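You operate a simulated robot arm through the tools that you are given. There is no shell and no other tool. Be economical: measure what you need, move in short steps, check, and stop when the job is done.

You are at the controls of a simulated two-armed robot. One attempt, no reset.

Task
Put the silver block on the mill end of the tube bench away on the top of the small parts bench. Take the purple banded lug on the worktop under the peg panel and put it away on the top of the parts dryer. Open the upper right drawer, put the blue end cap on the worktop under the peg panel away in the inside of the upper right drawer and shut the drawer again. Open the lower left drawer, take the 28.6 brass block from the door end of the tube bench and leave it in the inside of the lower left drawer and shut the drawer again. Any order will do. Set down upright: purple banded lug, brass block.

Only the result counts: the job must be done as asked and must still hold three seconds after the hand-in. Knocking over, shifting, dropping, spilling or breaking anything else fails it. Lids that push on must go on centred and level and be pressed home; caps that screw on are set level and turned clockwise until they are tight.

Robot
Two 6-joint arms with two-finger parallel grippers on one trunk, on a base that drives. Base frame: it is fixed to the floor where the robot stands at the start and does not move with it; the origin is under the middle of the robot, x ahead of it, y to its left, z up. Lengths are in m, angles in degrees, forces in N, time in s.
The left shoulder is at the start at [0.08, 0.216, 1.558], the right one opposite. With the tool pointing down near the work surface each hand reaches from about 0.1 to 0.72 m from the robot's upright axis, wherever it stands, measured 20 degrees to its own side. Places, roughly: blue end cap (6x5x4 cm) [1.9, 1.6, 0.9]; brass block [2, 0, 0.75]; inside of the lower left drawer [2.9, 1.5, 0.6]; inside of the upper right drawer [4.3, 1.5, 0.7]; lower left drawer [2.9, 1.5, 0.6]; purple banded lug (7x4x5 cm) [1.8, 1.5, 0.9]; silver block (5x4x2 cm) [0.6, -0.1, 0.9]; top of the parts dryer (32x24 cm) [5.34, -0.22, 1.04]; top of the small parts bench [-3.3, -0.3, 0.8]; upper right drawer [4.3, 1.5, 0.8]. Payload 3.43 kg a hand.
The tool frame of a hand sits at the grasp point between the pads (the TCP): z along the fingers, y along the line on which they close. The tips reach 0.03 m beyond it. Largest opening 0.094 m; finger width 0.028, thickness 0.01; the body of the gripper, 0.05 by 0.096 m, starts 0.055 m behind the TCP.
Orientation is told as [roll, pitch, yaw] about the base's x, y, z axes, in that order, counted from this pose: with the fingers straight down and closing along the base's y, the tool's x points along the base's -x, its y along +y and its z along -z.

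Tools
- The arms move only by the tool apply_moves. It takes "left_motion", "right_motion" or both (then of equal length, played together; a hand with none holds still); each is a list that holds one entry, the list of rows, each a list of 7 numbers: the shift along the tool's x, y, z in m, then the turn, a rotation vector about the tool's x, y, z in degrees, then the closure, from 0 (fully open) to 1 (shut). In form: [[[dx, dy, dz, wx, wy, wz, gripper], ...]]. A call has 1 to 10 rows; each row shifts and turns the commanded pose from where the row before left it, along the tool's axes as they then stand. Rows are played at 5 a second. More than 0.05 m and 8.6 degrees between two rows, or a gripper value outside its range, and nothing of the call is played. Where a pose cannot be reached the arm comes as near as it can. A force on the tool above 40 N (or 10 N above the force at the start of the call, whichever is more), or a blocked arm, ends the call early, and 0.2 s more pass. The fingers move at their own pace (about 0.072 m/s each) and stop on an object; they squeeze with about 37 N. The grip force told is the motor's: it shows also when the fingers shut on nothing. Time passes only in rows, and 0.2 s behind the last, so rows that do not move let the fingers close. It gives the time, the measured TCP pose, the force on the tool (base axes), the opening and the grip force at its end, in the units of the frame above (readings bear some noise), with the torque about the TCP (base axes, N m) and any sound that the robot's microphone picked up, and new pictures: "views" is both (left out), scene, wrist or none (wrist: the cameras of the hands that moved).
- Cameras (640 x 400 px; columns grow to the right, rows downward): "scene" is now at [0.0944, -0.0235, 1.7027]; the picture's right is [-0.35, -0.94, 0.00], its down [-0.80, 0.29, -0.53] and it looks along [0.49, -0.18, -0.85] (base axes); focal length 265 px, centre (320, 200). "left" rides on the left gripper at [0.076, -0.014, -0.102] in its tool frame; the picture's right is [0.18, 0.98, 0.00], its down [-0.75, 0.14, -0.64] and it looks along [-0.63, 0.12, 0.77] (tool axes); focal length 243 px, centre (320, 200). "right" rides on the right gripper at [0.076, 0.014, -0.102] in its tool frame; the picture's right is [-0.18, 0.98, 0.00], its down [-0.75, -0.14, -0.64] and it looks along [-0.63, -0.12, 0.77] (tool axes); focal length 243 px, centre (320, 200). There is no depth. A picture from a camera that has moved, and an enlarged one, comes with that camera's place and axes in the base frame and with its lens.
- move_column(by): slides the trunk up (or, below 0, down) by that many m; the arms and the scene camera ride with it, the base frame stays. It gives what a move gives, with no picture.
- steer(legs): drives the robot by 1 to 6 legs, each [ahead, left, turn to the left] in m, m and degrees, along the robot's own axes; the way and the turn of a leg run together, so that a leg with both is an arc; at most 1.5 m and 180 degrees a leg. The arms and the cameras ride along, it lands a little off, and it stops where it bumps. It gives what a move gives, and a new picture of the scene camera.
- head_to(pan, tilt): turns the head with the scene camera to pan (to the left, within 86 degrees either way) and tilt (down, from -29 to 69), counted from straight ahead of the robot. It gives what a move gives, and a new picture of the scene camera.
- close_up(camera, box): a new picture of the part [left, top, right, bottom] of that camera's present view, enlarged. It takes no simulated time.
- job_done(): hands the job in; it is judged then, once.

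Work in short steps. Places have to be worked out from the pictures, the camera data and where the tool is seen: move nearer, look again, correct. Check each grasp and each placing, and mend what went wrong. You have 186 turns and 260 pictures in all, those below and enlarged ones among them. Open the grippers and draw the arms clear of the work before you hand the job in, unless the task says otherwise; then end with one line.

The tools are called after "Request:" as a command line: name --argument value ..., lists and objects as JSON in quotes. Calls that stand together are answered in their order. apply_moves: Moves the arms, as the interface text tells. Its arguments: {"type":"object","properties":{"left_motion":{"type":"array","items":{"type":"array","items":{"type":"array","items":{"type":"number"}}}},"right_motion":{"type":"array","items":{"type":"array","items":{"type":"array","items":{"type":"number"}}}},"views":{"type":"string","enum":["both","scene","wrist","none"]}},"required":[]} The other tools are called the same way: move_column (by) slides the trunk up or down; steer (legs) drives the base; head_to (pan, tilt) turns the head that bears the scene camera; close_up (camera, box) takes an enlarged picture of a part of a camera's view; job_done () hands the job in.

At the start:

```text
time_s: 0.0
left_ee_pos: [0.5734, 0.1298, 1.0352]
left_tool_rot: [0.1, -0.1, 0.0]
left_force: [-0.3, 0.6, 0.4]
left_ft_torque: [0.0, -0.02, 0.02]
left_finger_gap: 0.0939
left_grip_force: 0.0
right_ee_pos: [0.557, -0.3099, 1.0358]
right_tool_rot: [0.0, 0.0, -0.1]
right_force: [0.1, 0.3, -0.7]
right_ft_torque: [0.01, 0.0, -0.01]
right_finger_gap: 0.0939
right_grip_force: 0.1
trunk travel left (down, up): [-0.788, 0.052]
robot x, y, heading: [0.0003, 0.0009, 0.0]
head pan, tilt: [-20.3, 58.3]
```

scene: 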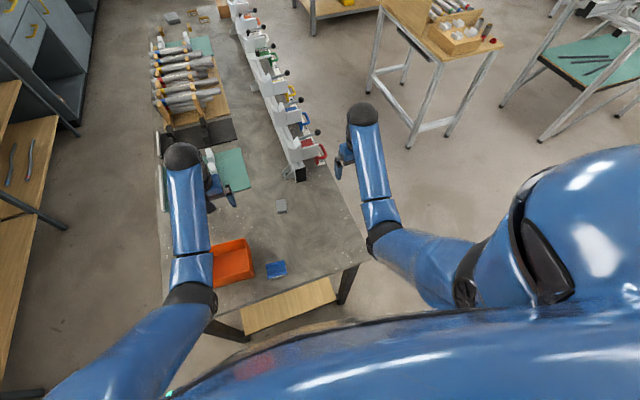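
right: 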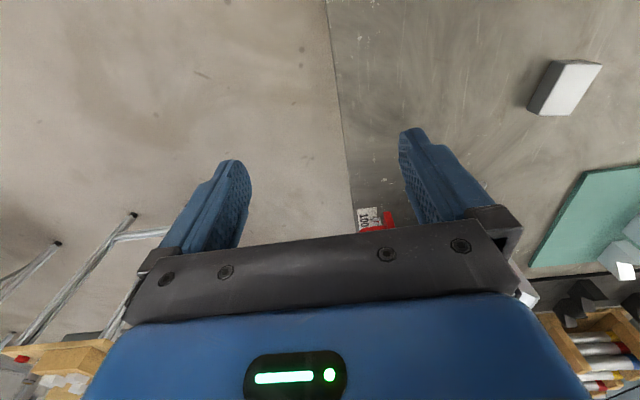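
left: 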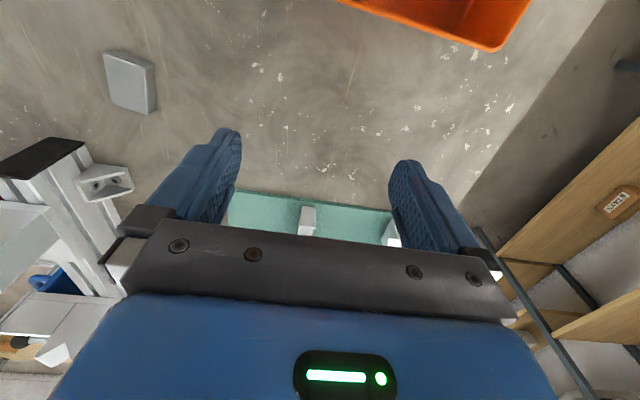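

The silver block triangulates to about (0.598, -0.06), with its top near z 0.87. I'm moving the right hand above it to check that.

Request:
apply_moves --right_motion '[[[-0.008, 0.048, 0, 0, 0, 0, 0], [-0.008, 0.048, 0, 0, 0, 0, 0], [-0.008, 0.048, 0, 0, 0, 0, 0], [-0.008, 0.048, 0, 0, 0, 0, 0], [-0.008, 0.048, 0, 0, 0, 0, 0], [0, 0.01, 0.04, 0, 0, 0, 0], [0, 0, 0, 0, 0, 0, 0]]]' --views "wrist"

Request:
head_to --pan 0 --tilt 15

Request:
head_to --pan 50 --tilt 15

```text
time_s: 1.6
left_ee_pos: [0.5728, 0.1296, 1.0352]
left_tool_rot: [0.0, 0.0, 0.1]
left_force: [-0.1, -0.7, 0.1]
left_ft_torque: [0.0, -0.03, -0.03]
left_finger_gap: 0.0938
left_grip_force: 0.0
right_ee_pos: [0.5977, -0.0592, 0.9947]
right_tool_rot: [0.0, 0.0, 0.0]
right_force: [-0.4, -0.4, 0.4]
right_ft_torque: [-0.01, 0.0, 0.02]
right_finger_gap: 0.094
right_grip_force: 0.0
trunk travel left (down, up): [-0.788, 0.052]
robot x, y, heading: [0.0019, -0.0023, 0.1]
head pan, tilt: [-20.3, 58.3]
camera right: at [0.5212, -0.0446, 1.0949], right [0.18, 0.98, 0.0], down [0.75, -0.14, 0.64], along [0.63, -0.12, -0.77], focal length 243 px, centre (320, 200)
```

right: 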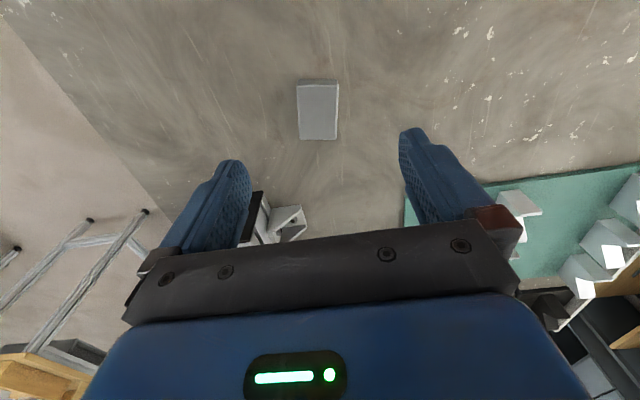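

```text
time_s: 2.7
left_ee_pos: [0.5725, 0.1295, 1.0363]
left_tool_rot: [0.0, -0.1, 0.0]
left_force: [-0.1, -0.3, -0.3]
left_ft_torque: [0.02, 0.01, 0.04]
left_finger_gap: 0.0937
left_grip_force: 0.0
right_ee_pos: [0.5966, -0.0582, 0.9928]
right_tool_rot: [0.1, -0.1, 0.0]
right_force: [0.1, -0.2, 0.0]
right_ft_torque: [0.02, -0.04, -0.03]
right_finger_gap: 0.0941
right_grip_force: 0.1
trunk travel left (down, up): [-0.788, 0.052]
robot x, y, heading: [-0.0011, -0.0006, -0.0]
head pan, tilt: [0.0, 15.0]
camera scene: at [0.1238, 0.0003, 1.7669], right [0.0, -1.0, 0.0], down [-0.26, 0.0, -0.97], along [0.97, 0.0, -0.26], focal length 265 px, centre (320, 200)
```

scene: 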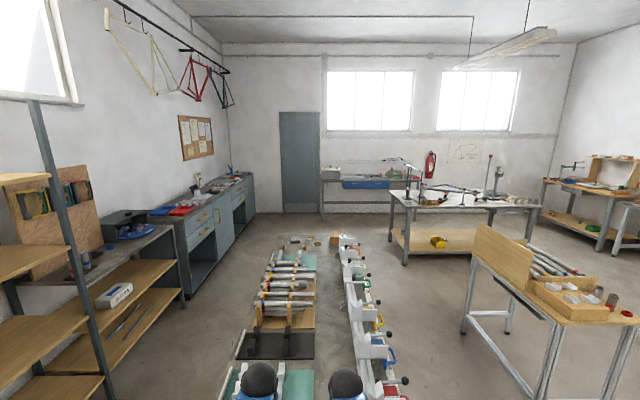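

```text
time_s: 3.9
left_ee_pos: [0.574, 0.1292, 1.0356]
left_tool_rot: [0.0, 0.0, 0.1]
left_force: [0.3, -0.7, -0.4]
left_ft_torque: [0.0, -0.02, 0.01]
left_finger_gap: 0.0941
left_grip_force: 0.1
right_ee_pos: [0.5982, -0.0581, 0.9935]
right_tool_rot: [0.0, -0.1, 0.0]
right_force: [-1.2, 0.3, -0.3]
right_ft_torque: [0.01, -0.02, 0.03]
right_finger_gap: 0.094
right_grip_force: 0.0
trunk travel left (down, up): [-0.788, 0.052]
robot x, y, heading: [-0.0022, -0.0004, -0.1]
head pan, tilt: [50.0, 15.0]
camera scene: at [0.0903, 0.0719, 1.767], right [0.77, -0.64, 0.0], down [-0.17, -0.2, -0.97], along [0.62, 0.74, -0.26], focal length 265 px, centre (320, 200)
```

scene: 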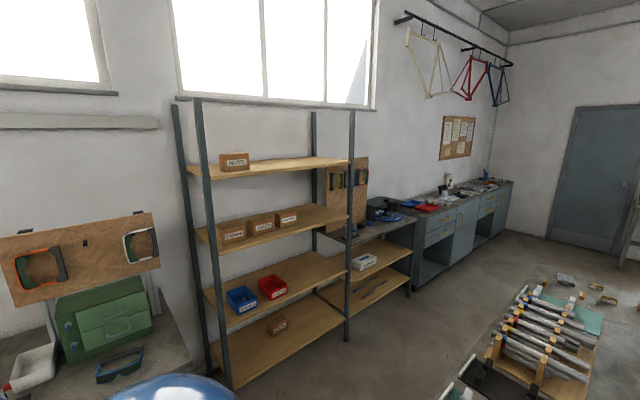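

The block is squarely beneath the gripper and aligned with it. I'm descending in stages and looking again.

Request:
apply_moves --right_motion '[[[-0.004, -0.004, 0.04, 0, 0, 0, 0], [0, 0, 0.03, 0, 0, 0, 0], [0, 0, 0.02, 0, 0, 0, 0], [0, 0, 0.0, 0, 0, 0, 0]]]' --views "wrist"

```text
time_s: 4.9
left_ee_pos: [0.5734, 0.131, 1.0358]
left_tool_rot: [0.0, 0.0, 0.0]
left_force: [0.2, 0.8, -0.6]
left_ft_torque: [-0.02, -0.01, 0.0]
left_finger_gap: 0.0942
left_grip_force: 0.0
right_ee_pos: [0.6008, -0.0634, 0.9046]
right_tool_rot: [0.0, 0.0, 0.0]
right_force: [-0.1, 0.4, 0.5]
right_ft_torque: [0.01, -0.02, 0.0]
right_finger_gap: 0.094
right_grip_force: 0.1
trunk travel left (down, up): [-0.788, 0.052]
robot x, y, heading: [0.0003, -0.0023, -0.1]
head pan, tilt: [50.0, 15.0]
camera right: at [0.5257, -0.0484, 1.0058], right [0.18, 0.98, 0.0], down [0.75, -0.14, 0.64], along [0.63, -0.12, -0.77], focal length 243 px, centre (320, 200)
```

right: 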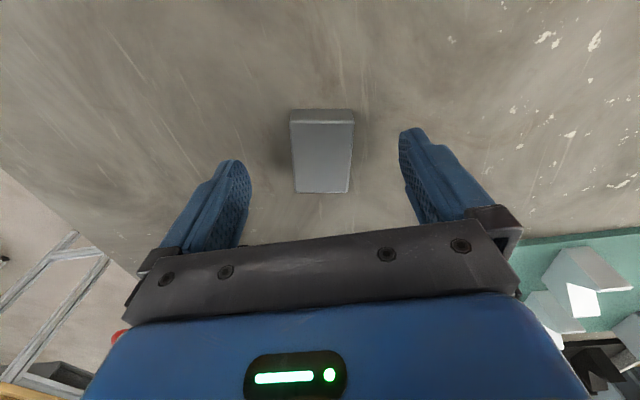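

The block top is at about z 0.859, centred near (0.611, -0.063). I'm going down 0.03 with a 1 cm forward shift, then closing.

Request:
apply_moves --right_motion '[[[-0.01, 0, 0.015, 0, 0, 0, 0], [0, 0, 0.013, 0, 0, 0, 0], [0, 0, 0, 0, 0, 0, 0.6], [0, 0, 0, 0, 0, 0, 0.7], [0, 0, 0, 0, 0, 0, 0.8], [0, 0, 0.0, 0, 0, 0, 0.8]]]' --views "wrist"

```text
time_s: 5.4
left_ee_pos: [0.571, 0.1297, 1.0364]
left_tool_rot: [0.0, -0.2, 0.0]
left_force: [-0.6, 0.6, -0.2]
left_ft_torque: [0.02, -0.02, 0.03]
left_finger_gap: 0.0938
left_grip_force: 0.2
right_ee_pos: [0.6112, -0.0636, 0.8893]
right_tool_rot: [-0.1, 0.1, 0.0]
right_force: [-7.6, -1.7, 11.9]
right_ft_torque: [0.26, 0.12, 0.12]
right_finger_gap: 0.0941
right_grip_force: 0.1
trunk travel left (down, up): [-0.788, 0.052]
robot x, y, heading: [-0.0004, 0.0015, 0.2]
head pan, tilt: [50.0, 15.0]
stopped in row 2 (right hand): the force on the tool passed its limit at 47 N (the readings are from after the stop); the commanded pose is now the measured one
camera right: at [0.5346, -0.0488, 0.9914], right [0.18, 0.98, 0.0], down [0.76, -0.14, 0.64], along [0.63, -0.12, -0.77], focal length 243 px, centre (320, 200)
```

right: 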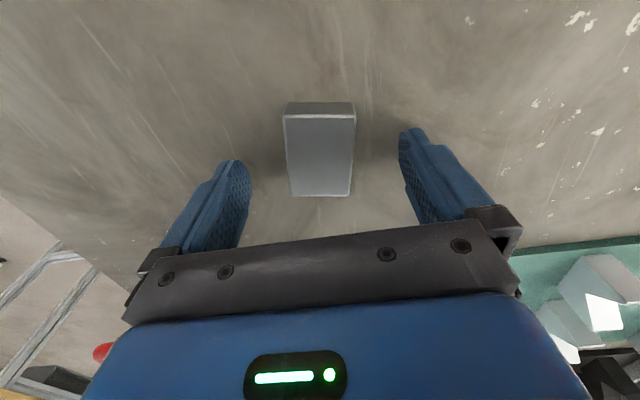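

The tips touched the table at TCP z 0.889, so the block top is near 0.88 and its centre is at x of about 0.60. I'm raising 4 mm, shifting back 1 cm and closing.

Request:
apply_moves --right_motion '[[[0, 0, -0.004, 0, 0, 0, 0], [0.011, 0.002, 0, 0, 0, 0, 0], [0, 0, 0, 0, 0, 0, 0.6], [0, 0, 0, 0, 0, 0, 0.75], [0, 0, 0, 0, 0, 0, 0.9], [0, 0, 0.0, 0, 0, 0, 0.9], [0, 0, 0.0, 0, 0, 0, 0.9]]]' --views "wrist"

```text
time_s: 7.0
left_ee_pos: [0.5747, 0.1296, 1.0353]
left_tool_rot: [-0.1, 0.0, 0.0]
left_force: [-0.3, -0.3, 0.6]
left_ft_torque: [0.01, -0.01, 0.01]
left_finger_gap: 0.0941
left_grip_force: 0.0
right_ee_pos: [0.6031, -0.061, 0.8919]
right_tool_rot: [0.1, 0.3, 0.0]
right_force: [0.0, 0.7, 1.1]
right_ft_torque: [0.08, -0.1, 0.03]
right_finger_gap: 0.0354
right_grip_force: 36.7
trunk travel left (down, up): [-0.788, 0.052]
robot x, y, heading: [-0.0019, -0.0008, 0.0]
head pan, tilt: [50.0, 15.0]
camera right: at [0.5272, -0.0467, 0.9942], right [0.18, 0.98, 0.0], down [0.76, -0.14, 0.64], along [0.63, -0.12, -0.77], focal length 243 px, centre (320, 200)
```

right: 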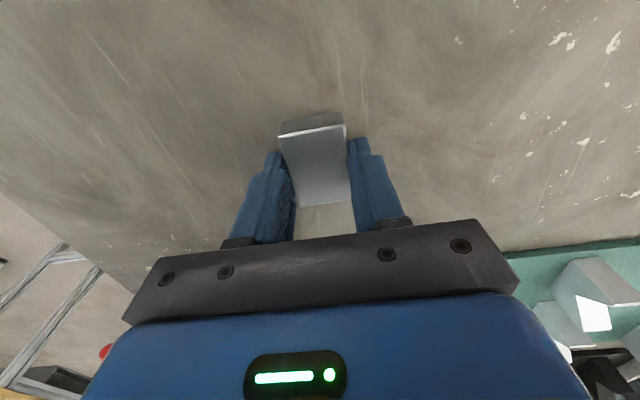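

It's gripped at 35 mm. I'm lifting it and looking to both sides before driving.

Request:
apply_moves --right_motion '[[[0, 0, -0.03, 0, 0, 0, 0.9], [0, 0, -0.04, 0, 0, 0, 0.9], [0, 0, -0.04, 0, 0, 0, 0.9], [0, -0.04, -0.02, 0, 0, 0, 0.9], [0, -0.05, 0, 0, 0, 0, 0.9], [0, -0.05, 0, 0, 0, 0, 0.9], [0, 0, 0, 0, 0, 0, 0.9]]]' --views "wrist"

Request:
head_to --pan 86 --tilt 25

Request:
head_to --pan -86 --tilt 25

```text
time_s: 8.6
left_ee_pos: [0.5737, 0.1304, 1.0357]
left_tool_rot: [-0.1, 0.0, 0.1]
left_force: [1.1, 1.3, -0.1]
left_ft_torque: [-0.01, 0.04, 0.04]
left_finger_gap: 0.0939
left_grip_force: 0.0
right_ee_pos: [0.6034, -0.1997, 1.0222]
right_tool_rot: [-0.1, 0.3, 0.0]
right_force: [-0.2, -0.1, -2.9]
right_ft_torque: [-0.01, -0.02, 0.02]
right_finger_gap: 0.0356
right_grip_force: 36.8
trunk travel left (down, up): [-0.788, 0.052]
robot x, y, heading: [0.0004, -0.0014, -0.0]
head pan, tilt: [50.0, 15.0]
camera right: at [0.5275, -0.1859, 1.1244], right [0.18, 0.98, 0.0], down [0.76, -0.14, 0.64], along [0.63, -0.12, -0.77], focal length 243 px, centre (320, 200)
```

right: 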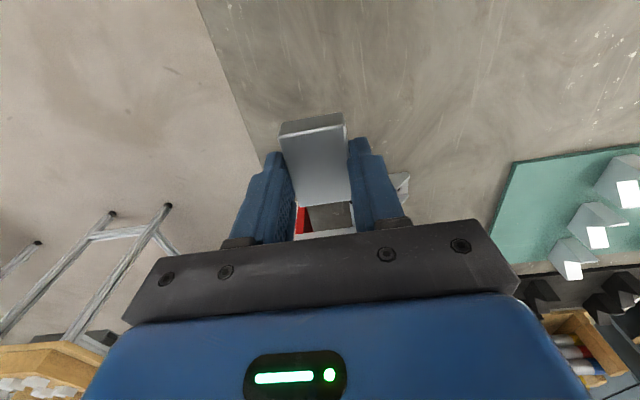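

```text
time_s: 9.6
left_ee_pos: [0.5742, 0.1289, 1.0352]
left_tool_rot: [0.0, 0.0, 0.0]
left_force: [0.6, 0.9, 0.0]
left_ft_torque: [0.02, 0.04, -0.02]
left_finger_gap: 0.094
left_grip_force: 0.1
right_ee_pos: [0.603, -0.2017, 1.0228]
right_tool_rot: [0.0, 0.2, 0.0]
right_force: [-0.5, 0.1, -2.0]
right_ft_torque: [0.0, -0.01, -0.02]
right_finger_gap: 0.0355
right_grip_force: 37.4
trunk travel left (down, up): [-0.788, 0.052]
robot x, y, heading: [0.0022, 0.0002, 0.0]
head pan, tilt: [85.9, 25.0]
camera scene: at [0.0373, 0.0917, 1.7508], right [1.0, -0.07, 0.0], down [-0.03, -0.42, -0.91], along [0.07, 0.9, -0.42], focal length 265 px, centre (320, 200)
```

scene: 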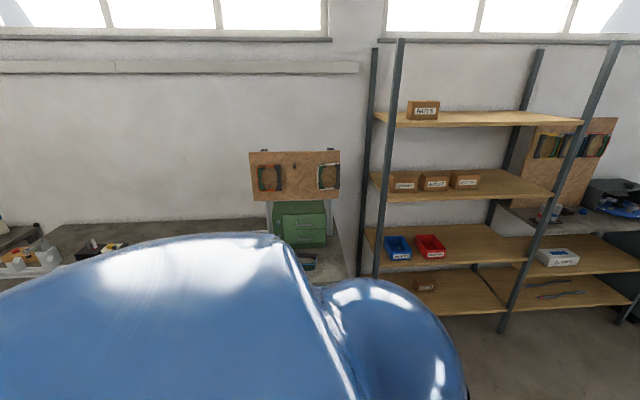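

```text
time_s: 12.2
left_ee_pos: [0.5739, 0.1294, 1.0356]
left_tool_rot: [0.0, -0.1, 0.1]
left_force: [0.3, 0.5, 0.2]
left_ft_torque: [0.02, 0.01, 0.01]
left_finger_gap: 0.094
left_grip_force: 0.0
right_ee_pos: [0.6034, -0.2011, 1.0228]
right_tool_rot: [0.0, 0.3, 0.0]
right_force: [0.5, -0.5, -2.2]
right_ft_torque: [0.0, 0.02, 0.03]
right_finger_gap: 0.0356
right_grip_force: 36.8
trunk travel left (down, up): [-0.788, 0.052]
robot x, y, heading: [0.0012, 0.0007, -0.1]
head pan, tilt: [-85.9, 25.0]
camera scene: at [0.0372, -0.0919, 1.7507], right [-1.0, -0.07, 0.0], down [-0.03, 0.42, -0.91], along [0.06, -0.9, -0.42], focal length 265 px, centre (320, 200)
```

scene: 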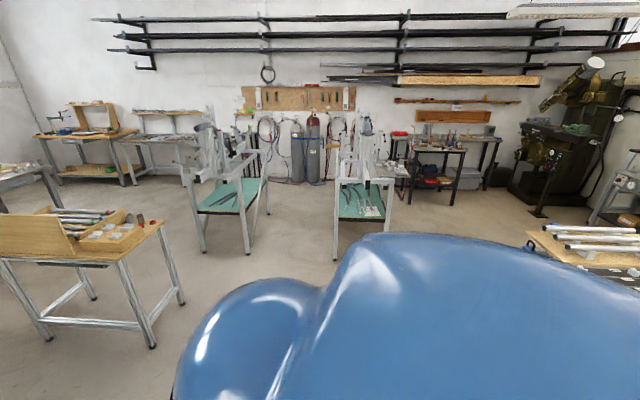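

The sides look clear. I'm backing off 0.4 m, turning left 90°, and looking toward the rear.

Request:
steer --legs '[[-0.4, 0, 0], [0, 0, 90]]'

Request:
head_to --pan 80 --tilt 20

```text
time_s: 18.6
left_ee_pos: [-0.5391, 0.5736, 1.035]
left_tool_rot: [0.1, 0.0, 90.5]
left_force: [0.2, -0.8, 0.0]
left_ft_torque: [-0.01, 0.02, 0.01]
left_finger_gap: 0.0939
left_grip_force: 0.0
right_ee_pos: [-0.21, 0.6049, 1.0235]
right_tool_rot: [0.0, 0.2, 90.5]
right_force: [0.1, -0.2, -3.0]
right_ft_torque: [0.01, -0.03, 0.0]
right_finger_gap: 0.0356
right_grip_force: 37.0
trunk travel left (down, up): [-0.788, 0.052]
robot x, y, heading: [-0.4029, 0.0039, 90.5]
head pan, tilt: [-85.9, 25.0]
camera scene: at [-0.3133, 0.0389, 1.7507], right [0.08, -1.0, 0.0], down [-0.42, -0.03, -0.91], along [0.9, 0.07, -0.42], focal length 265 px, centre (320, 200)
```

scene: 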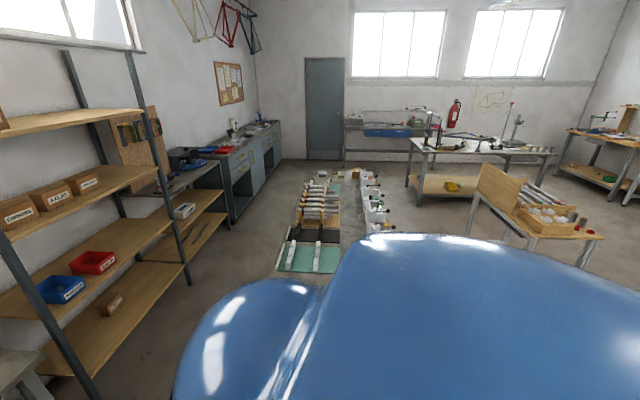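

```text
time_s: 21.1
left_ee_pos: [-0.5388, 0.5731, 1.0348]
left_tool_rot: [-0.1, 0.0, 90.4]
left_force: [0.0, -0.1, 1.2]
left_ft_torque: [0.0, 0.03, 0.02]
left_finger_gap: 0.0937
left_grip_force: 0.0
right_ee_pos: [-0.209, 0.606, 1.0232]
right_tool_rot: [0.0, 0.3, 90.4]
right_force: [-0.1, 0.1, -1.9]
right_ft_torque: [0.0, 0.03, -0.02]
right_finger_gap: 0.0357
right_grip_force: 37.1
trunk travel left (down, up): [-0.788, 0.052]
robot x, y, heading: [-0.404, -0.0026, 90.2]
head pan, tilt: [80.0, 20.0]
camera scene: at [-0.4974, 0.0474, 1.7588], right [0.17, 0.99, 0.0], down [0.34, -0.06, -0.94], along [-0.93, 0.16, -0.34], focal length 265 px, centre (320, 200)
```

scene: 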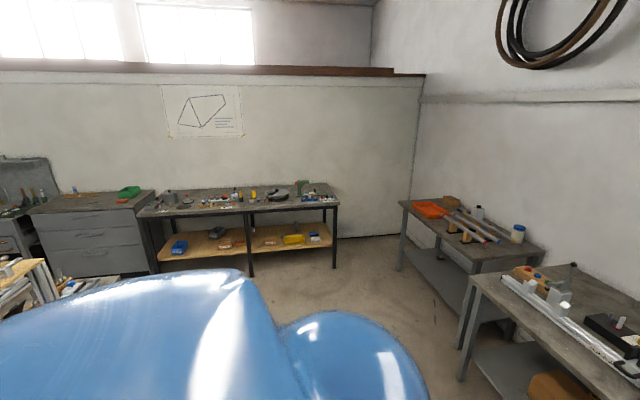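

The small parts bench is straight back. Its front edge is near x -2.95 and the top is cluttered. I'm turning the rest of the way, driving closer and looking for a free spot.

Request:
head_to --pan 0 --tilt 25

Request:
steer --legs '[[0, 0, 90], [1.35, 0.2, 0]]'

```text
time_s: 22.6
left_ee_pos: [-0.5381, 0.5739, 1.0357]
left_tool_rot: [0.0, 0.0, 90.4]
left_force: [-0.5, 0.7, -0.2]
left_ft_torque: [0.04, 0.05, 0.02]
left_finger_gap: 0.0941
left_grip_force: 0.0
right_ee_pos: [-0.2093, 0.6045, 1.0229]
right_tool_rot: [-0.1, 0.2, 90.4]
right_force: [-0.9, 0.2, -2.5]
right_ft_torque: [-0.01, 0.01, 0.0]
right_finger_gap: 0.0355
right_grip_force: 36.9
trunk travel left (down, up): [-0.788, 0.052]
robot x, y, heading: [-0.4047, -0.0017, 90.4]
head pan, tilt: [0.0, 25.0]
camera scene: at [-0.4063, 0.1239, 1.7507], right [1.0, 0.01, 0.0], down [0.0, -0.42, -0.91], along [-0.01, 0.91, -0.42], focal length 265 px, centre (320, 200)
```

scene: 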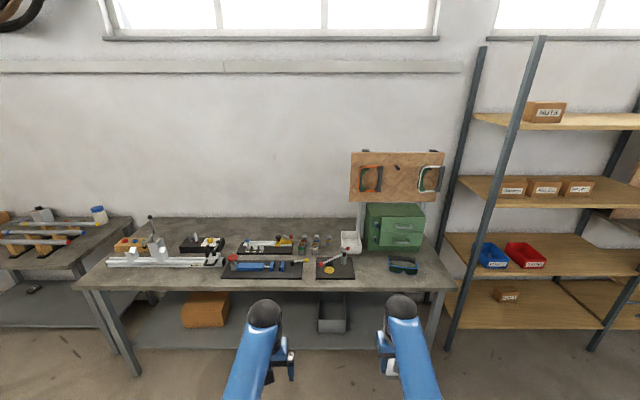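

```text
time_s: 33.3
left_ee_pos: [-2.3255, -0.3363, 1.0354]
left_tool_rot: [0.0, 0.0, -179.9]
left_force: [0.5, -0.5, 0.6]
left_ft_torque: [0.04, 0.01, -0.01]
left_finger_gap: 0.094
left_grip_force: 0.1
right_ee_pos: [-2.3555, -0.0059, 1.0228]
right_tool_rot: [0.0, 0.2, -180.0]
right_force: [-0.6, -0.9, -2.6]
right_ft_torque: [0.02, -0.04, -0.03]
right_finger_gap: 0.0355
right_grip_force: 37.5
trunk travel left (down, up): [-0.788, 0.052]
robot x, y, heading: [-1.7538, -0.2075, -179.8]
head pan, tilt: [0.0, 25.0]
camera scene: at [-1.8753, -0.2047, 1.7508], right [0.0, 1.0, 0.0], down [0.42, 0.0, -0.91], along [-0.91, 0.0, -0.42], focal length 265 px, centre (320, 200)
```

scene: 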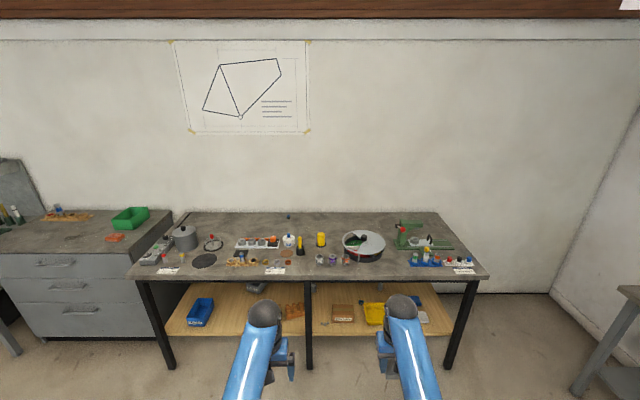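

There's a free patch at the front of the bench right of centre, around pixel (390,268). I'm driving 0.7 closer and looking down.

Request:
steer --legs '[[0.7, 0, 0]]'

Request:
head_to --pan -10 --tilt 50

```text
time_s: 37.1
left_ee_pos: [-3.029, -0.34, 1.0359]
left_tool_rot: [0.0, 0.0, -179.7]
left_force: [1.1, -0.4, 0.4]
left_ft_torque: [0.05, 0.01, 0.0]
left_finger_gap: 0.094
left_grip_force: 0.1
right_ee_pos: [-3.0588, -0.0112, 1.0234]
right_tool_rot: [0.0, 0.2, -179.6]
right_force: [0.0, 1.0, -3.4]
right_ft_torque: [-0.02, 0.02, 0.02]
right_finger_gap: 0.0355
right_grip_force: 36.9
trunk travel left (down, up): [-0.788, 0.052]
robot x, y, heading: [-2.4556, -0.2078, -179.8]
head pan, tilt: [0.0, 25.0]
camera scene: at [-2.5774, -0.208, 1.7509], right [-0.01, 1.0, 0.0], down [0.42, 0.0, -0.91], along [-0.91, -0.01, -0.42], focal length 265 px, centre (320, 200)
```

scene: 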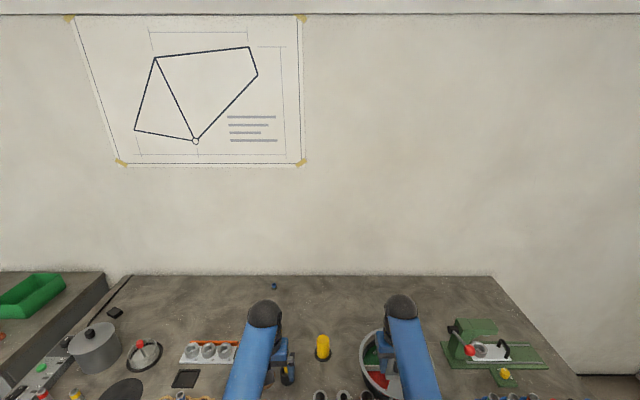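

```text
time_s: 38.0
left_ee_pos: [-3.029, -0.3418, 1.0342]
left_tool_rot: [0.0, 0.1, -179.6]
left_force: [-0.4, -0.8, -1.2]
left_ft_torque: [0.02, 0.0, -0.01]
left_finger_gap: 0.0942
left_grip_force: 0.1
right_ee_pos: [-3.0601, -0.0103, 1.0222]
right_tool_rot: [0.0, 0.3, -179.6]
right_force: [0.3, 0.4, -3.5]
right_ft_torque: [0.0, 0.04, -0.01]
right_finger_gap: 0.0355
right_grip_force: 37.3
trunk travel left (down, up): [-0.788, 0.052]
robot x, y, heading: [-2.4554, -0.2049, -179.8]
head pan, tilt: [-10.0, 50.0]
camera scene: at [-2.5641, -0.1945, 1.7132], right [0.17, 0.99, 0.0], down [0.76, -0.13, -0.64], along [-0.63, 0.11, -0.77], focal length 265 px, centre (320, 200)
```

scene: 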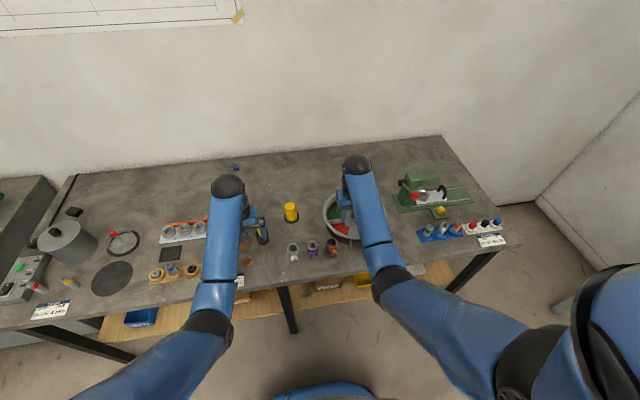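

I'm moving the right hand sideways over the candidate spot at about (-3.06, 0.18) and looking with its wrist camera.

Request:
apply_moves --right_motion '[[[0, -0.048, 0, 0, 0, 0, 0.9], [0, -0.048, 0, 0, 0, 0, 0.9], [0, -0.048, 0, 0, 0, 0, 0.9], [0, -0.048, 0, 0, 0, 0, 0.9], [0, 0, 0, 0, 0, 0, 0.9]]]'

```text
time_s: 39.2
left_ee_pos: [-3.0294, -0.3401, 1.0349]
left_tool_rot: [0.0, 0.1, -179.7]
left_force: [-0.7, -0.1, 0.3]
left_ft_torque: [-0.02, -0.01, -0.01]
left_finger_gap: 0.094
left_grip_force: 0.1
right_ee_pos: [-3.0624, 0.1811, 1.0224]
right_tool_rot: [0.0, 0.3, -179.6]
right_force: [0.6, -0.3, -2.1]
right_ft_torque: [-0.02, -0.01, 0.01]
right_finger_gap: 0.0354
right_grip_force: 36.8
trunk travel left (down, up): [-0.788, 0.052]
robot x, y, heading: [-2.4562, -0.2066, -179.5]
head pan, tilt: [-10.0, 50.0]
camera scene: at [-2.5635, -0.194, 1.7132], right [0.17, 0.99, 0.0], down [0.76, -0.13, -0.64], along [-0.63, 0.11, -0.77], focal length 265 px, centre (320, 200)
camera right: at [-2.9865, 0.1687, 1.1241], right [-0.18, -0.98, 0.0], down [-0.76, 0.14, 0.64], along [-0.63, 0.11, -0.77], focal length 243 px, centre (320, 200)
```

scene: 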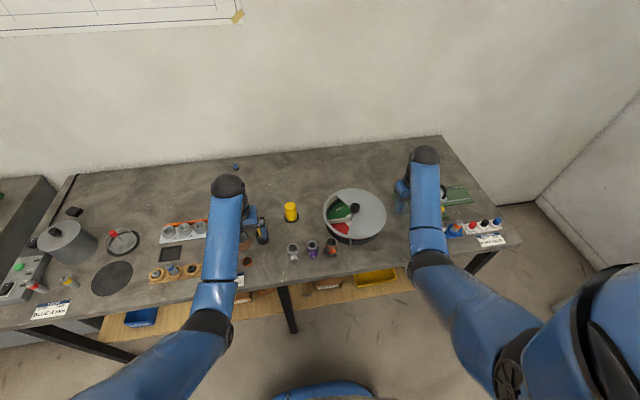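
right: 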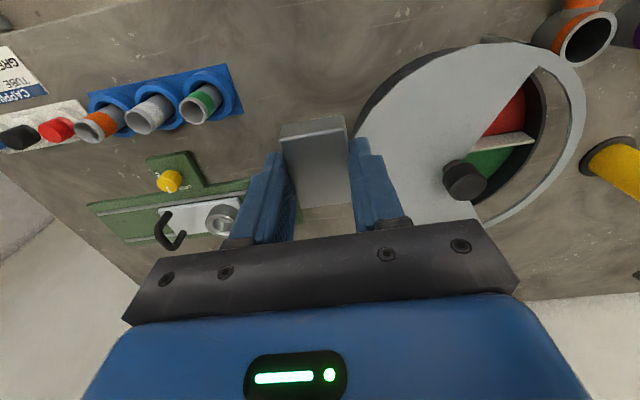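

The spot below is free, lying between the round tray and the blue rack. I'm shifting 1 cm toward the edge, descending, and looking again.

Request:
apply_moves --right_motion '[[[0.012, 0, 0.04, 0, 0, 0, 0.9], [0, 0, 0.04, 0, 0, 0, 0.9], [0, 0, 0.04, 0, 0, 0, 0.9], [0, 0, 0.02, 0, 0, 0, 0.9], [0, 0, 0, 0, 0, 0, 0.9]]]' --views "wrist"

```text
time_s: 40.4
left_ee_pos: [-3.0297, -0.3418, 1.0354]
left_tool_rot: [0.0, 0.1, -179.7]
left_force: [-0.1, -0.1, 0.1]
left_ft_torque: [-0.02, -0.01, 0.0]
left_finger_gap: 0.0941
left_grip_force: 0.1
right_ee_pos: [-3.0511, 0.1794, 0.8838]
right_tool_rot: [-0.1, 0.2, -179.6]
right_force: [-0.1, 0.0, -2.5]
right_ft_torque: [0.0, 0.02, 0.0]
right_finger_gap: 0.0355
right_grip_force: 36.9
trunk travel left (down, up): [-0.788, 0.052]
robot x, y, heading: [-2.4566, -0.2066, -179.6]
head pan, tilt: [-10.0, 50.0]
camera right: at [-2.9744, 0.167, 0.9849], right [-0.18, -0.98, 0.0], down [-0.76, 0.14, 0.64], along [-0.63, 0.11, -0.77], focal length 243 px, centre (320, 200)
```

right: 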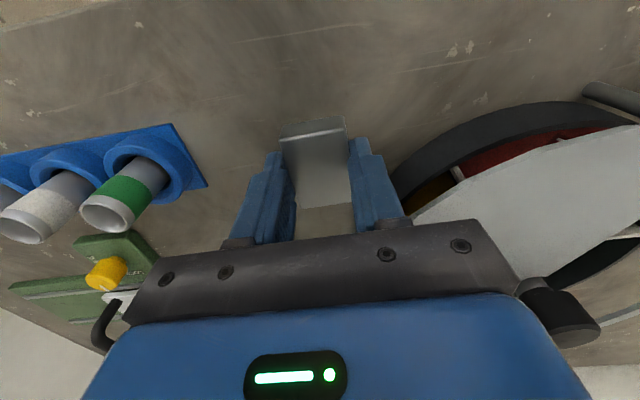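

The tray is fairly close on the right, so I'm nudging 1 cm toward the rack and the edge, then descending slowly.

Request:
apply_moves --right_motion '[[[0.01, -0.01, 0.01, 0, 0, 0, 0.9], [0, 0, 0.015, 0, 0, 0, 0.9], [0, 0, 0.008, 0, 0, 0, 0.9], [0, 0, 0.005, 0, 0, 0, 0.9], [0, 0, 0.004, 0, 0, 0, 0.9], [0, 0, 0.004, 0, 0, 0, 0.9]]]' --views "wrist"

```text
time_s: 41.6
left_ee_pos: [-3.0259, -0.3425, 1.0371]
left_tool_rot: [-0.1, -0.1, -179.7]
left_force: [-0.2, -0.3, -0.6]
left_ft_torque: [0.0, 0.01, 0.03]
left_finger_gap: 0.094
left_grip_force: 0.1
right_ee_pos: [-3.0406, 0.1921, 0.8498]
right_tool_rot: [-0.2, -0.3, -179.6]
right_force: [11.5, -4.5, 24.5]
right_ft_torque: [-0.42, -0.07, 0.21]
right_finger_gap: 0.0355
right_grip_force: 36.9
trunk travel left (down, up): [-0.788, 0.052]
robot x, y, heading: [-2.452, -0.2099, -179.6]
head pan, tilt: [-10.0, 50.0]
stopped in row 5 (right hand): the force on the tool passed its limit at 45 N (the readings are from after the stop); the commanded pose is now the measured one
camera right: at [-2.9638, 0.1783, 0.9509], right [-0.18, -0.98, 0.0], down [-0.75, 0.13, 0.65], along [-0.64, 0.12, -0.76], focal length 243 px, centre (320, 200)
```

right: 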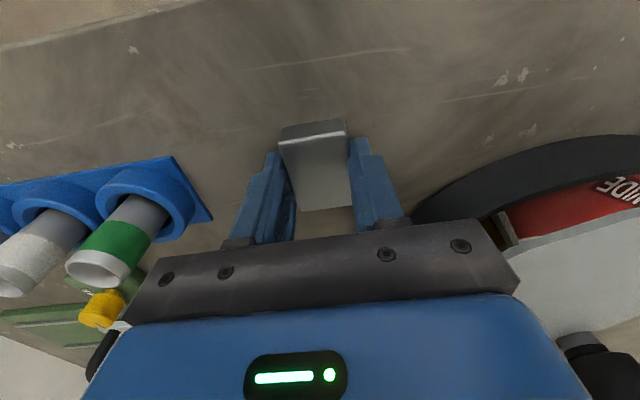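

The block touched down at TCP z 0.85. I'm opening partly and rising.

Request:
apply_moves --right_motion '[[[0, 0, 0, 0, 0, 0, 0.4], [0, 0, 0, 0, 0, 0, 0.4], [0, 0, 0, 0, 0, 0, 0.4], [0, 0, -0.03, 0, 0, 0, 0.4], [0, 0, -0.05, 0, 0, 0, 0.4], [0, 0, -0.05, 0, 0, 0, 0.4], [0, 0, -0.05, 0, 0, 0, 0.4], [0, 0, 0, 0, 0, 0, 0.4]]]' --views "wrist"

```text
time_s: 43.4
left_ee_pos: [-3.0289, -0.3408, 1.0358]
left_tool_rot: [-0.1, 0.0, -179.7]
left_force: [-0.3, 0.7, 0.4]
left_ft_torque: [-0.01, -0.01, 0.0]
left_finger_gap: 0.094
left_grip_force: 0.1
right_ee_pos: [-3.0436, 0.1931, 1.0281]
right_tool_rot: [-0.1, -0.1, -179.6]
right_force: [0.1, 0.0, 0.3]
right_ft_torque: [-0.02, -0.04, -0.03]
right_finger_gap: 0.0565
right_grip_force: 0.0
trunk travel left (down, up): [-0.788, 0.052]
robot x, y, heading: [-2.4578, -0.2083, -179.7]
head pan, tilt: [-10.0, 50.0]
camera right: at [-2.9663, 0.1788, 1.1288], right [-0.18, -0.98, 0.0], down [-0.75, 0.14, 0.64], along [-0.63, 0.12, -0.77], focal length 243 px, centre (320, 200)
```

right: 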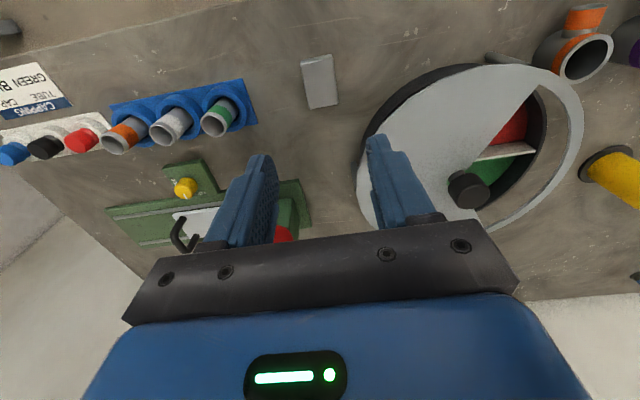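

The silver block is on the bench. I'm bringing the right hand back, backing away, turning around, and driving to the aisle by the peg-panel worktop.

Request:
apply_moves --right_motion '[[[0, 0.048, 0, 0, 0, 0, 0], [0, 0.048, 0, 0, 0, 0, 0], [0, 0.048, -0.03, 0, 0, 0, 0], [0, 0.03, -0.03, 0, 0, 0, 0], [0, 0, 0, 0, 0, 0, 0]]]' --left_motion '[[[0, 0, -0.02, 0, 0, 0, 0], [0, 0, -0.02, 0, 0, 0, 0], [0, 0, -0.02, 0, 0, 0, 0], [0, 0, 0, 0, 0, 0, 0], [0, 0, 0, 0, 0, 0, 0]]]' --views "none"

Request:
steer --legs '[[-0.8, 0, 0], [0, 0, 180], [1.4, 0.8, 0]]'

Request:
head_to --pan 5 --tilt 25

```text
refused: row 3 steps farther than a row can; nothing moved
```

```text
refused: leg 3 is longer than a leg can be; nothing moved
```

```text
time_s: 44.3
left_ee_pos: [-3.0287, -0.3397, 1.0361]
left_tool_rot: [0.0, 0.0, -179.7]
left_force: [0.0, -0.2, 0.6]
left_ft_torque: [0.04, 0.01, -0.04]
left_finger_gap: 0.0939
left_grip_force: 0.1
right_ee_pos: [-3.043, 0.1932, 1.0267]
right_tool_rot: [0.0, -0.1, -179.8]
right_force: [-0.5, 0.3, 0.0]
right_ft_torque: [-0.02, -0.01, 0.0]
right_finger_gap: 0.0565
right_grip_force: 0.1
trunk travel left (down, up): [-0.788, 0.052]
robot x, y, heading: [-2.4526, -0.2046, -179.4]
head pan, tilt: [5.0, 25.0]
camera scene: at [-2.5783, -0.2158, 1.7507], right [-0.09, 1.0, 0.0], down [0.42, 0.04, -0.91], along [-0.9, -0.08, -0.42], focal length 265 px, centre (320, 200)
```

scene: 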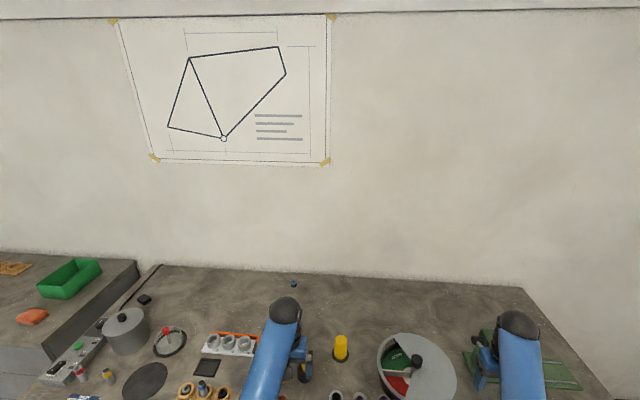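

Both calls broke the step limits and nothing moved. I'm repeating them with smaller steps.

Request:
apply_moves --right_motion '[[[0, 0.045, 0, 0, 0, 0, 0], [0, 0.045, 0, 0, 0, 0, 0], [0, 0.035, -0.03, 0, 0, 0, 0], [0, 0.035, -0.03, 0, 0, 0, 0], [0, 0, 0, 0, 0, 0, 0]]]' --left_motion '[[[0, 0, -0.02, 0, 0, 0, 0], [0, 0, -0.02, 0, 0, 0, 0], [0, 0, -0.02, 0, 0, 0, 0], [0, 0, 0, 0, 0, 0, 0], [0, 0, 0, 0, 0, 0, 0]]]' --views "none"

Request:
steer --legs '[[-0.8, 0, 0], [0, 0, 180], [1.2, 0.6, 0], [0, 0.4, 0]]'

```text
time_s: 45.5
left_ee_pos: [-3.0521, -0.3365, 1.0639]
left_tool_rot: [0.0, -0.1, -179.7]
left_force: [0.0, 0.2, 0.1]
left_ft_torque: [0.0, -0.02, -0.02]
left_finger_gap: 0.0942
left_grip_force: 0.0
left hand out of reach, approached as far as the arm can: row 1, 2, 3
right_ee_pos: [-3.0581, 0.0353, 1.0612]
right_tool_rot: [-0.1, -0.2, -179.6]
right_force: [-0.2, -0.6, 0.2]
right_ft_torque: [-0.02, 0.0, 0.02]
right_finger_gap: 0.0941
right_grip_force: 0.0
right hand out of reach, approached as far as the arm can: row 3, 4
trunk travel left (down, up): [-0.788, 0.052]
robot x, y, heading: [-2.4551, -0.2081, -179.3]
head pan, tilt: [5.0, 25.0]
```

```text
time_s: 53.6
left_ee_pos: [-1.5631, -0.802, 1.0646]
left_tool_rot: [-1.1, -0.7, -92.3]
left_force: [-3.1, 1.6, 0.4]
left_ft_torque: [-0.31, -0.45, 0.0]
left_finger_gap: 0.0939
left_grip_force: 0.0
right_ee_pos: [-1.9191, -0.8058, 1.0619]
right_tool_rot: [-0.2, -0.2, -89.8]
right_force: [0.0, 0.5, 0.0]
right_ft_torque: [0.0, 0.0, -0.02]
right_finger_gap: 0.0938
right_grip_force: 0.1
trunk travel left (down, up): [-0.788, 0.052]
robot x, y, heading: [-1.6782, -0.2039, -90.0]
head pan, tilt: [5.0, 25.0]
stopped in leg 2: the force on the tool passed its limit at 131 N (the readings are from after the stop); the commanded pose is now the measured one
camera scene: at [-1.6678, -0.3264, 1.7508], right [-1.0, -0.09, 0.0], down [-0.04, 0.42, -0.91], along [0.08, -0.9, -0.42], focal length 265 px, centre (320, 200)
```

scene: 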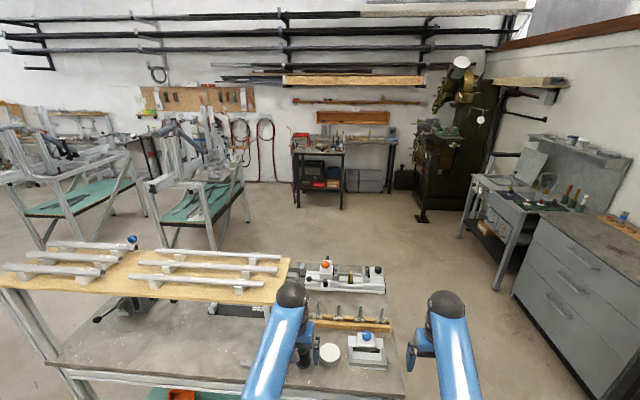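

The left hand bumped the upper tier of a bench on this side. I'm looking closely before backing out.

Request:
close_up --camera "scene" --box '[200, 220, 420, 400]'

Request:
close_up --camera "left" --box '[0, 0, 640, 400]'

```text
2.22 times, centred on (310, 310) of scene
camera zoom: at [-1.6678, -0.3264, 1.7508], right [-1.0, -0.09, 0.0], down [-0.04, 0.42, -0.91], along [0.08, -0.9, -0.42], focal length 590 px, centre (342, -44)
```

zoom: 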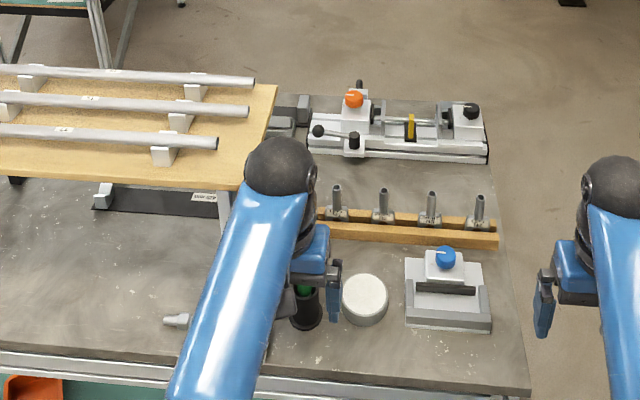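

```text
1.00 times, centred on (320, 200) of left (not enlarged: the box is as wide or as high as the picture)
camera zoom: at [-1.573, -0.7247, 1.1661], right [0.99, 0.14, -0.02], down [0.12, -0.75, 0.65], along [0.08, -0.64, -0.76], focal length 243 px, centre (320, 200)
```

zoom: 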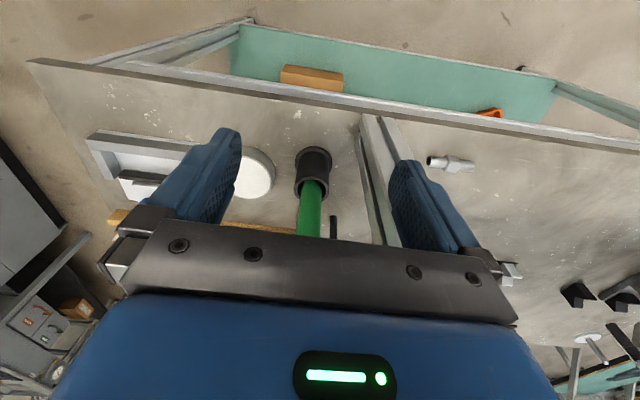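

The left finger met the steel post, and the nearby parts still stand. I'm reversing the turn and going around the other way, over the free side.

Request:
steer --legs '[[0, 0, -90]]'

Request:
steer --legs '[[0, 0.15, -90], [0, 0, -90], [1.2, 0.4, 0]]'

```text
time_s: 57.9
left_ee_pos: [-2.2769, -0.3017, 1.0626]
left_tool_rot: [-1.1, -0.6, 176.2]
left_force: [0.3, -0.1, 0.4]
left_ft_torque: [-0.01, -0.01, 0.01]
left_finger_gap: 0.0938
left_grip_force: 0.1
right_ee_pos: [-2.2692, 0.0545, 1.0619]
right_tool_rot: [0.0, -0.3, 178.7]
right_force: [0.0, -0.2, 0.0]
right_ft_torque: [0.02, 0.02, 0.0]
right_finger_gap: 0.0941
right_grip_force: 0.0
trunk travel left (down, up): [-0.788, 0.052]
robot x, y, heading: [-1.6804, -0.2049, 178.5]
head pan, tilt: [5.0, 25.0]
camera scene: at [-1.7984, -0.21, 1.7507], right [-0.06, 1.0, 0.0], down [0.42, 0.03, -0.91], along [-0.9, -0.05, -0.42], focal length 265 px, centre (320, 200)
```

scene: 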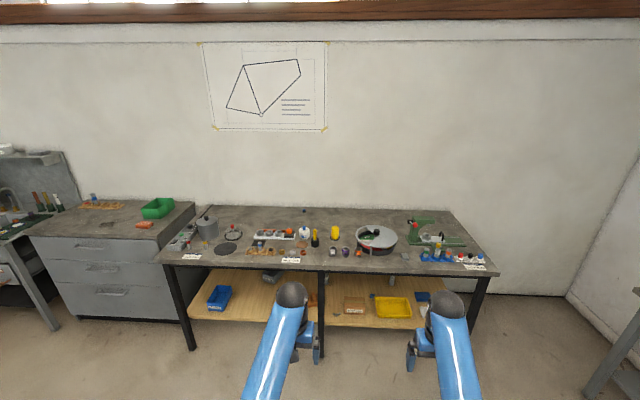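

```text
time_s: 72.0
left_ee_pos: [0.0659, 0.1572, 1.0633]
left_tool_rot: [-1.0, -0.6, -4.0]
left_force: [-0.4, 0.7, -0.2]
left_ft_torque: [0.01, 0.02, 0.01]
left_finger_gap: 0.0939
left_grip_force: 0.1
right_ee_pos: [0.0577, -0.199, 1.0622]
right_tool_rot: [-0.1, -0.2, -1.7]
right_force: [0.3, -0.1, 0.3]
right_ft_torque: [-0.02, -0.02, 0.0]
right_finger_gap: 0.0941
right_grip_force: 0.1
trunk travel left (down, up): [-0.788, 0.052]
robot x, y, heading: [-0.5345, 0.0656, -1.9]
head pan, tilt: [5.0, 25.0]
camera scene: at [-0.4136, 0.067, 1.7508], right [0.06, -1.0, 0.0], down [-0.42, -0.02, -0.91], along [0.91, 0.05, -0.42], focal length 265 px, centre (320, 200)
```

scene: 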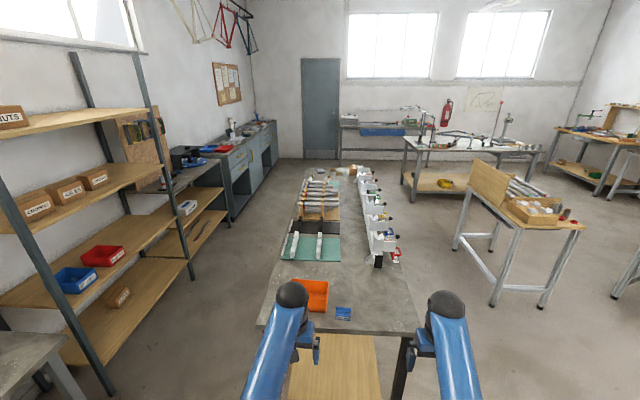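

The aisle between the bench (y under 0.34) and the shelves (y over 1.37) is clear. I'm driving into it at y of about 0.78 up to x of about 1.85, then turning to face the worktop.

Request:
steer --legs '[[0, 0.72, 2], [1.2, 0, 0], [1.18, 0, 0], [0, 0, 90]]'

Request:
head_to --pan 0 --tilt 38

```text
time_s: 90.7
left_ee_pos: [1.666, 1.423, 1.064]
left_tool_rot: [-1.1, -0.5, 89.8]
left_force: [-0.4, 0.4, -0.5]
left_ft_torque: [0.01, 0.01, -0.02]
left_finger_gap: 0.094
left_grip_force: 0.0
right_ee_pos: [2.0242, 1.4389, 1.0607]
right_tool_rot: [0.0, -0.2, 92.3]
right_force: [-0.5, -0.6, 0.7]
right_ft_torque: [-0.01, 0.01, 0.01]
right_finger_gap: 0.0942
right_grip_force: 0.0
trunk travel left (down, up): [-0.788, 0.052]
robot x, y, heading: [1.8029, 0.8334, 92.1]
head pan, tilt: [5.0, 25.0]
camera scene: at [1.7898, 0.9526, 1.7507], right [0.99, 0.12, 0.0], down [0.05, -0.42, -0.91], along [-0.11, 0.9, -0.42], focal length 265 px, centre (320, 200)
```

scene: 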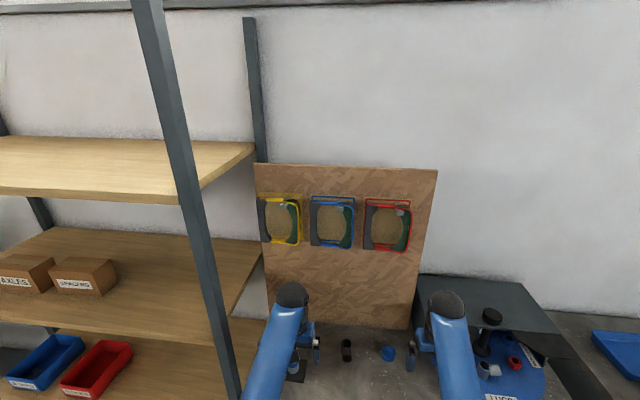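

```text
time_s: 91.5
left_ee_pos: [1.6681, 1.4233, 1.0638]
left_tool_rot: [-1.1, -0.5, 89.9]
left_force: [0.3, -0.4, -1.1]
left_ft_torque: [0.01, -0.04, -0.01]
left_finger_gap: 0.0941
left_grip_force: 0.1
right_ee_pos: [2.0231, 1.4406, 1.0607]
right_tool_rot: [-0.2, -0.2, 92.3]
right_force: [-0.5, -0.8, -0.6]
right_ft_torque: [0.01, 0.02, 0.04]
right_finger_gap: 0.0939
right_grip_force: 0.1
trunk travel left (down, up): [-0.788, 0.052]
robot x, y, heading: [1.8005, 0.8308, 92.2]
head pan, tilt: [0.0, 38.0]
camera scene: at [1.7976, 0.9476, 1.7304], right [1.0, 0.04, 0.0], down [0.02, -0.61, -0.79], along [-0.03, 0.79, -0.62], focal length 265 px, centre (320, 200)
```

scene: 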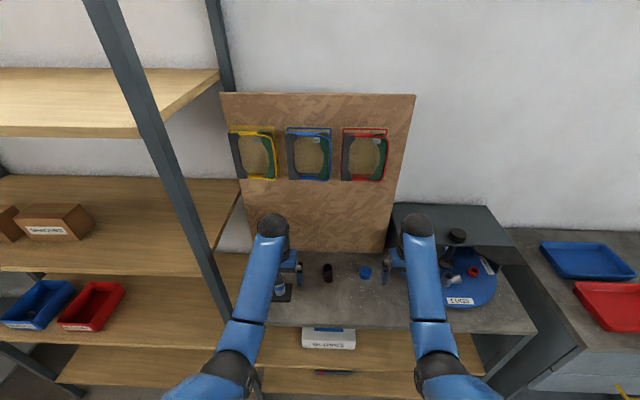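

The blue cap and the dark lug sit between the arms. I'm zooming in.

Request:
close_up --camera "scene" --box '[260, 225, 420, 325]'

Request:
close_up --camera "right" --box '[0, 0, 640, 400]'

Request:
close_up --camera "left" --box '[0, 0, 640, 400]'

```text
4.00 times, centred on (340, 275) of scene
camera zoom: at [1.7976, 0.9476, 1.7304], right [1.0, 0.04, 0.0], down [0.02, -0.61, -0.79], along [-0.03, 0.79, -0.62], focal length 1062 px, centre (240, -100)
```

zoom: 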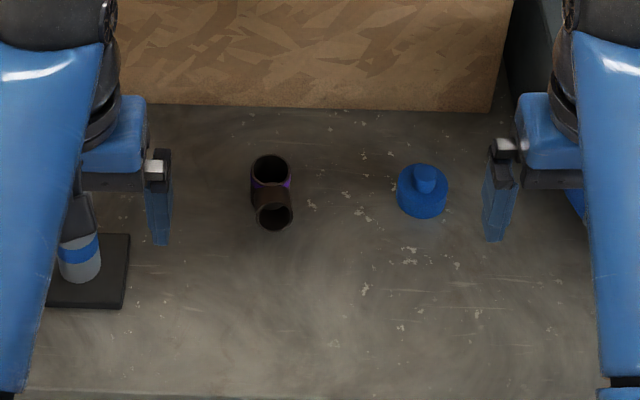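

```text
1.00 times, centred on (320, 200) of right (not enlarged: the box is as wide or as high as the picture)
camera zoom: at [2.0123, 1.3633, 1.1626], right [-0.99, 0.14, 0.0], down [0.11, 0.76, 0.64], along [0.09, 0.64, -0.76], focal length 243 px, centre (320, 200)
```

zoom: 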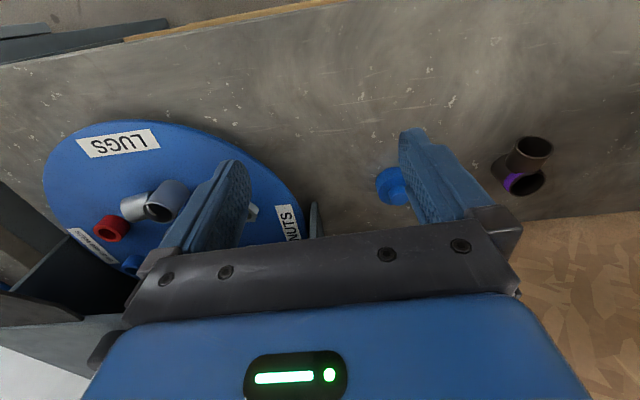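

```text
1.00 times, centred on (320, 200) of left (not enlarged: the box is as wide or as high as the picture)
camera zoom: at [1.6789, 1.3451, 1.1659], right [-0.98, -0.18, -0.02], down [-0.15, 0.75, 0.65], along [-0.1, 0.64, -0.76], focal length 243 px, centre (320, 200)
```

zoom: 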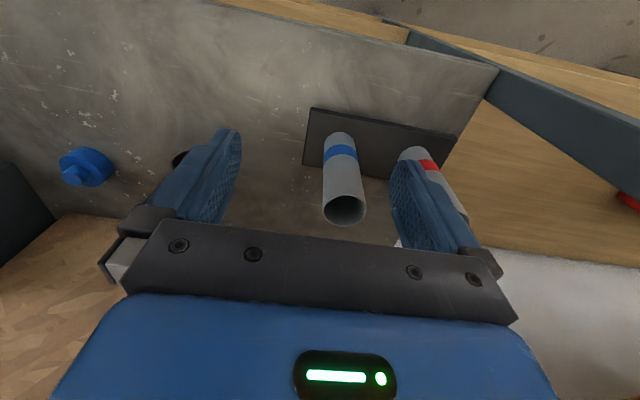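

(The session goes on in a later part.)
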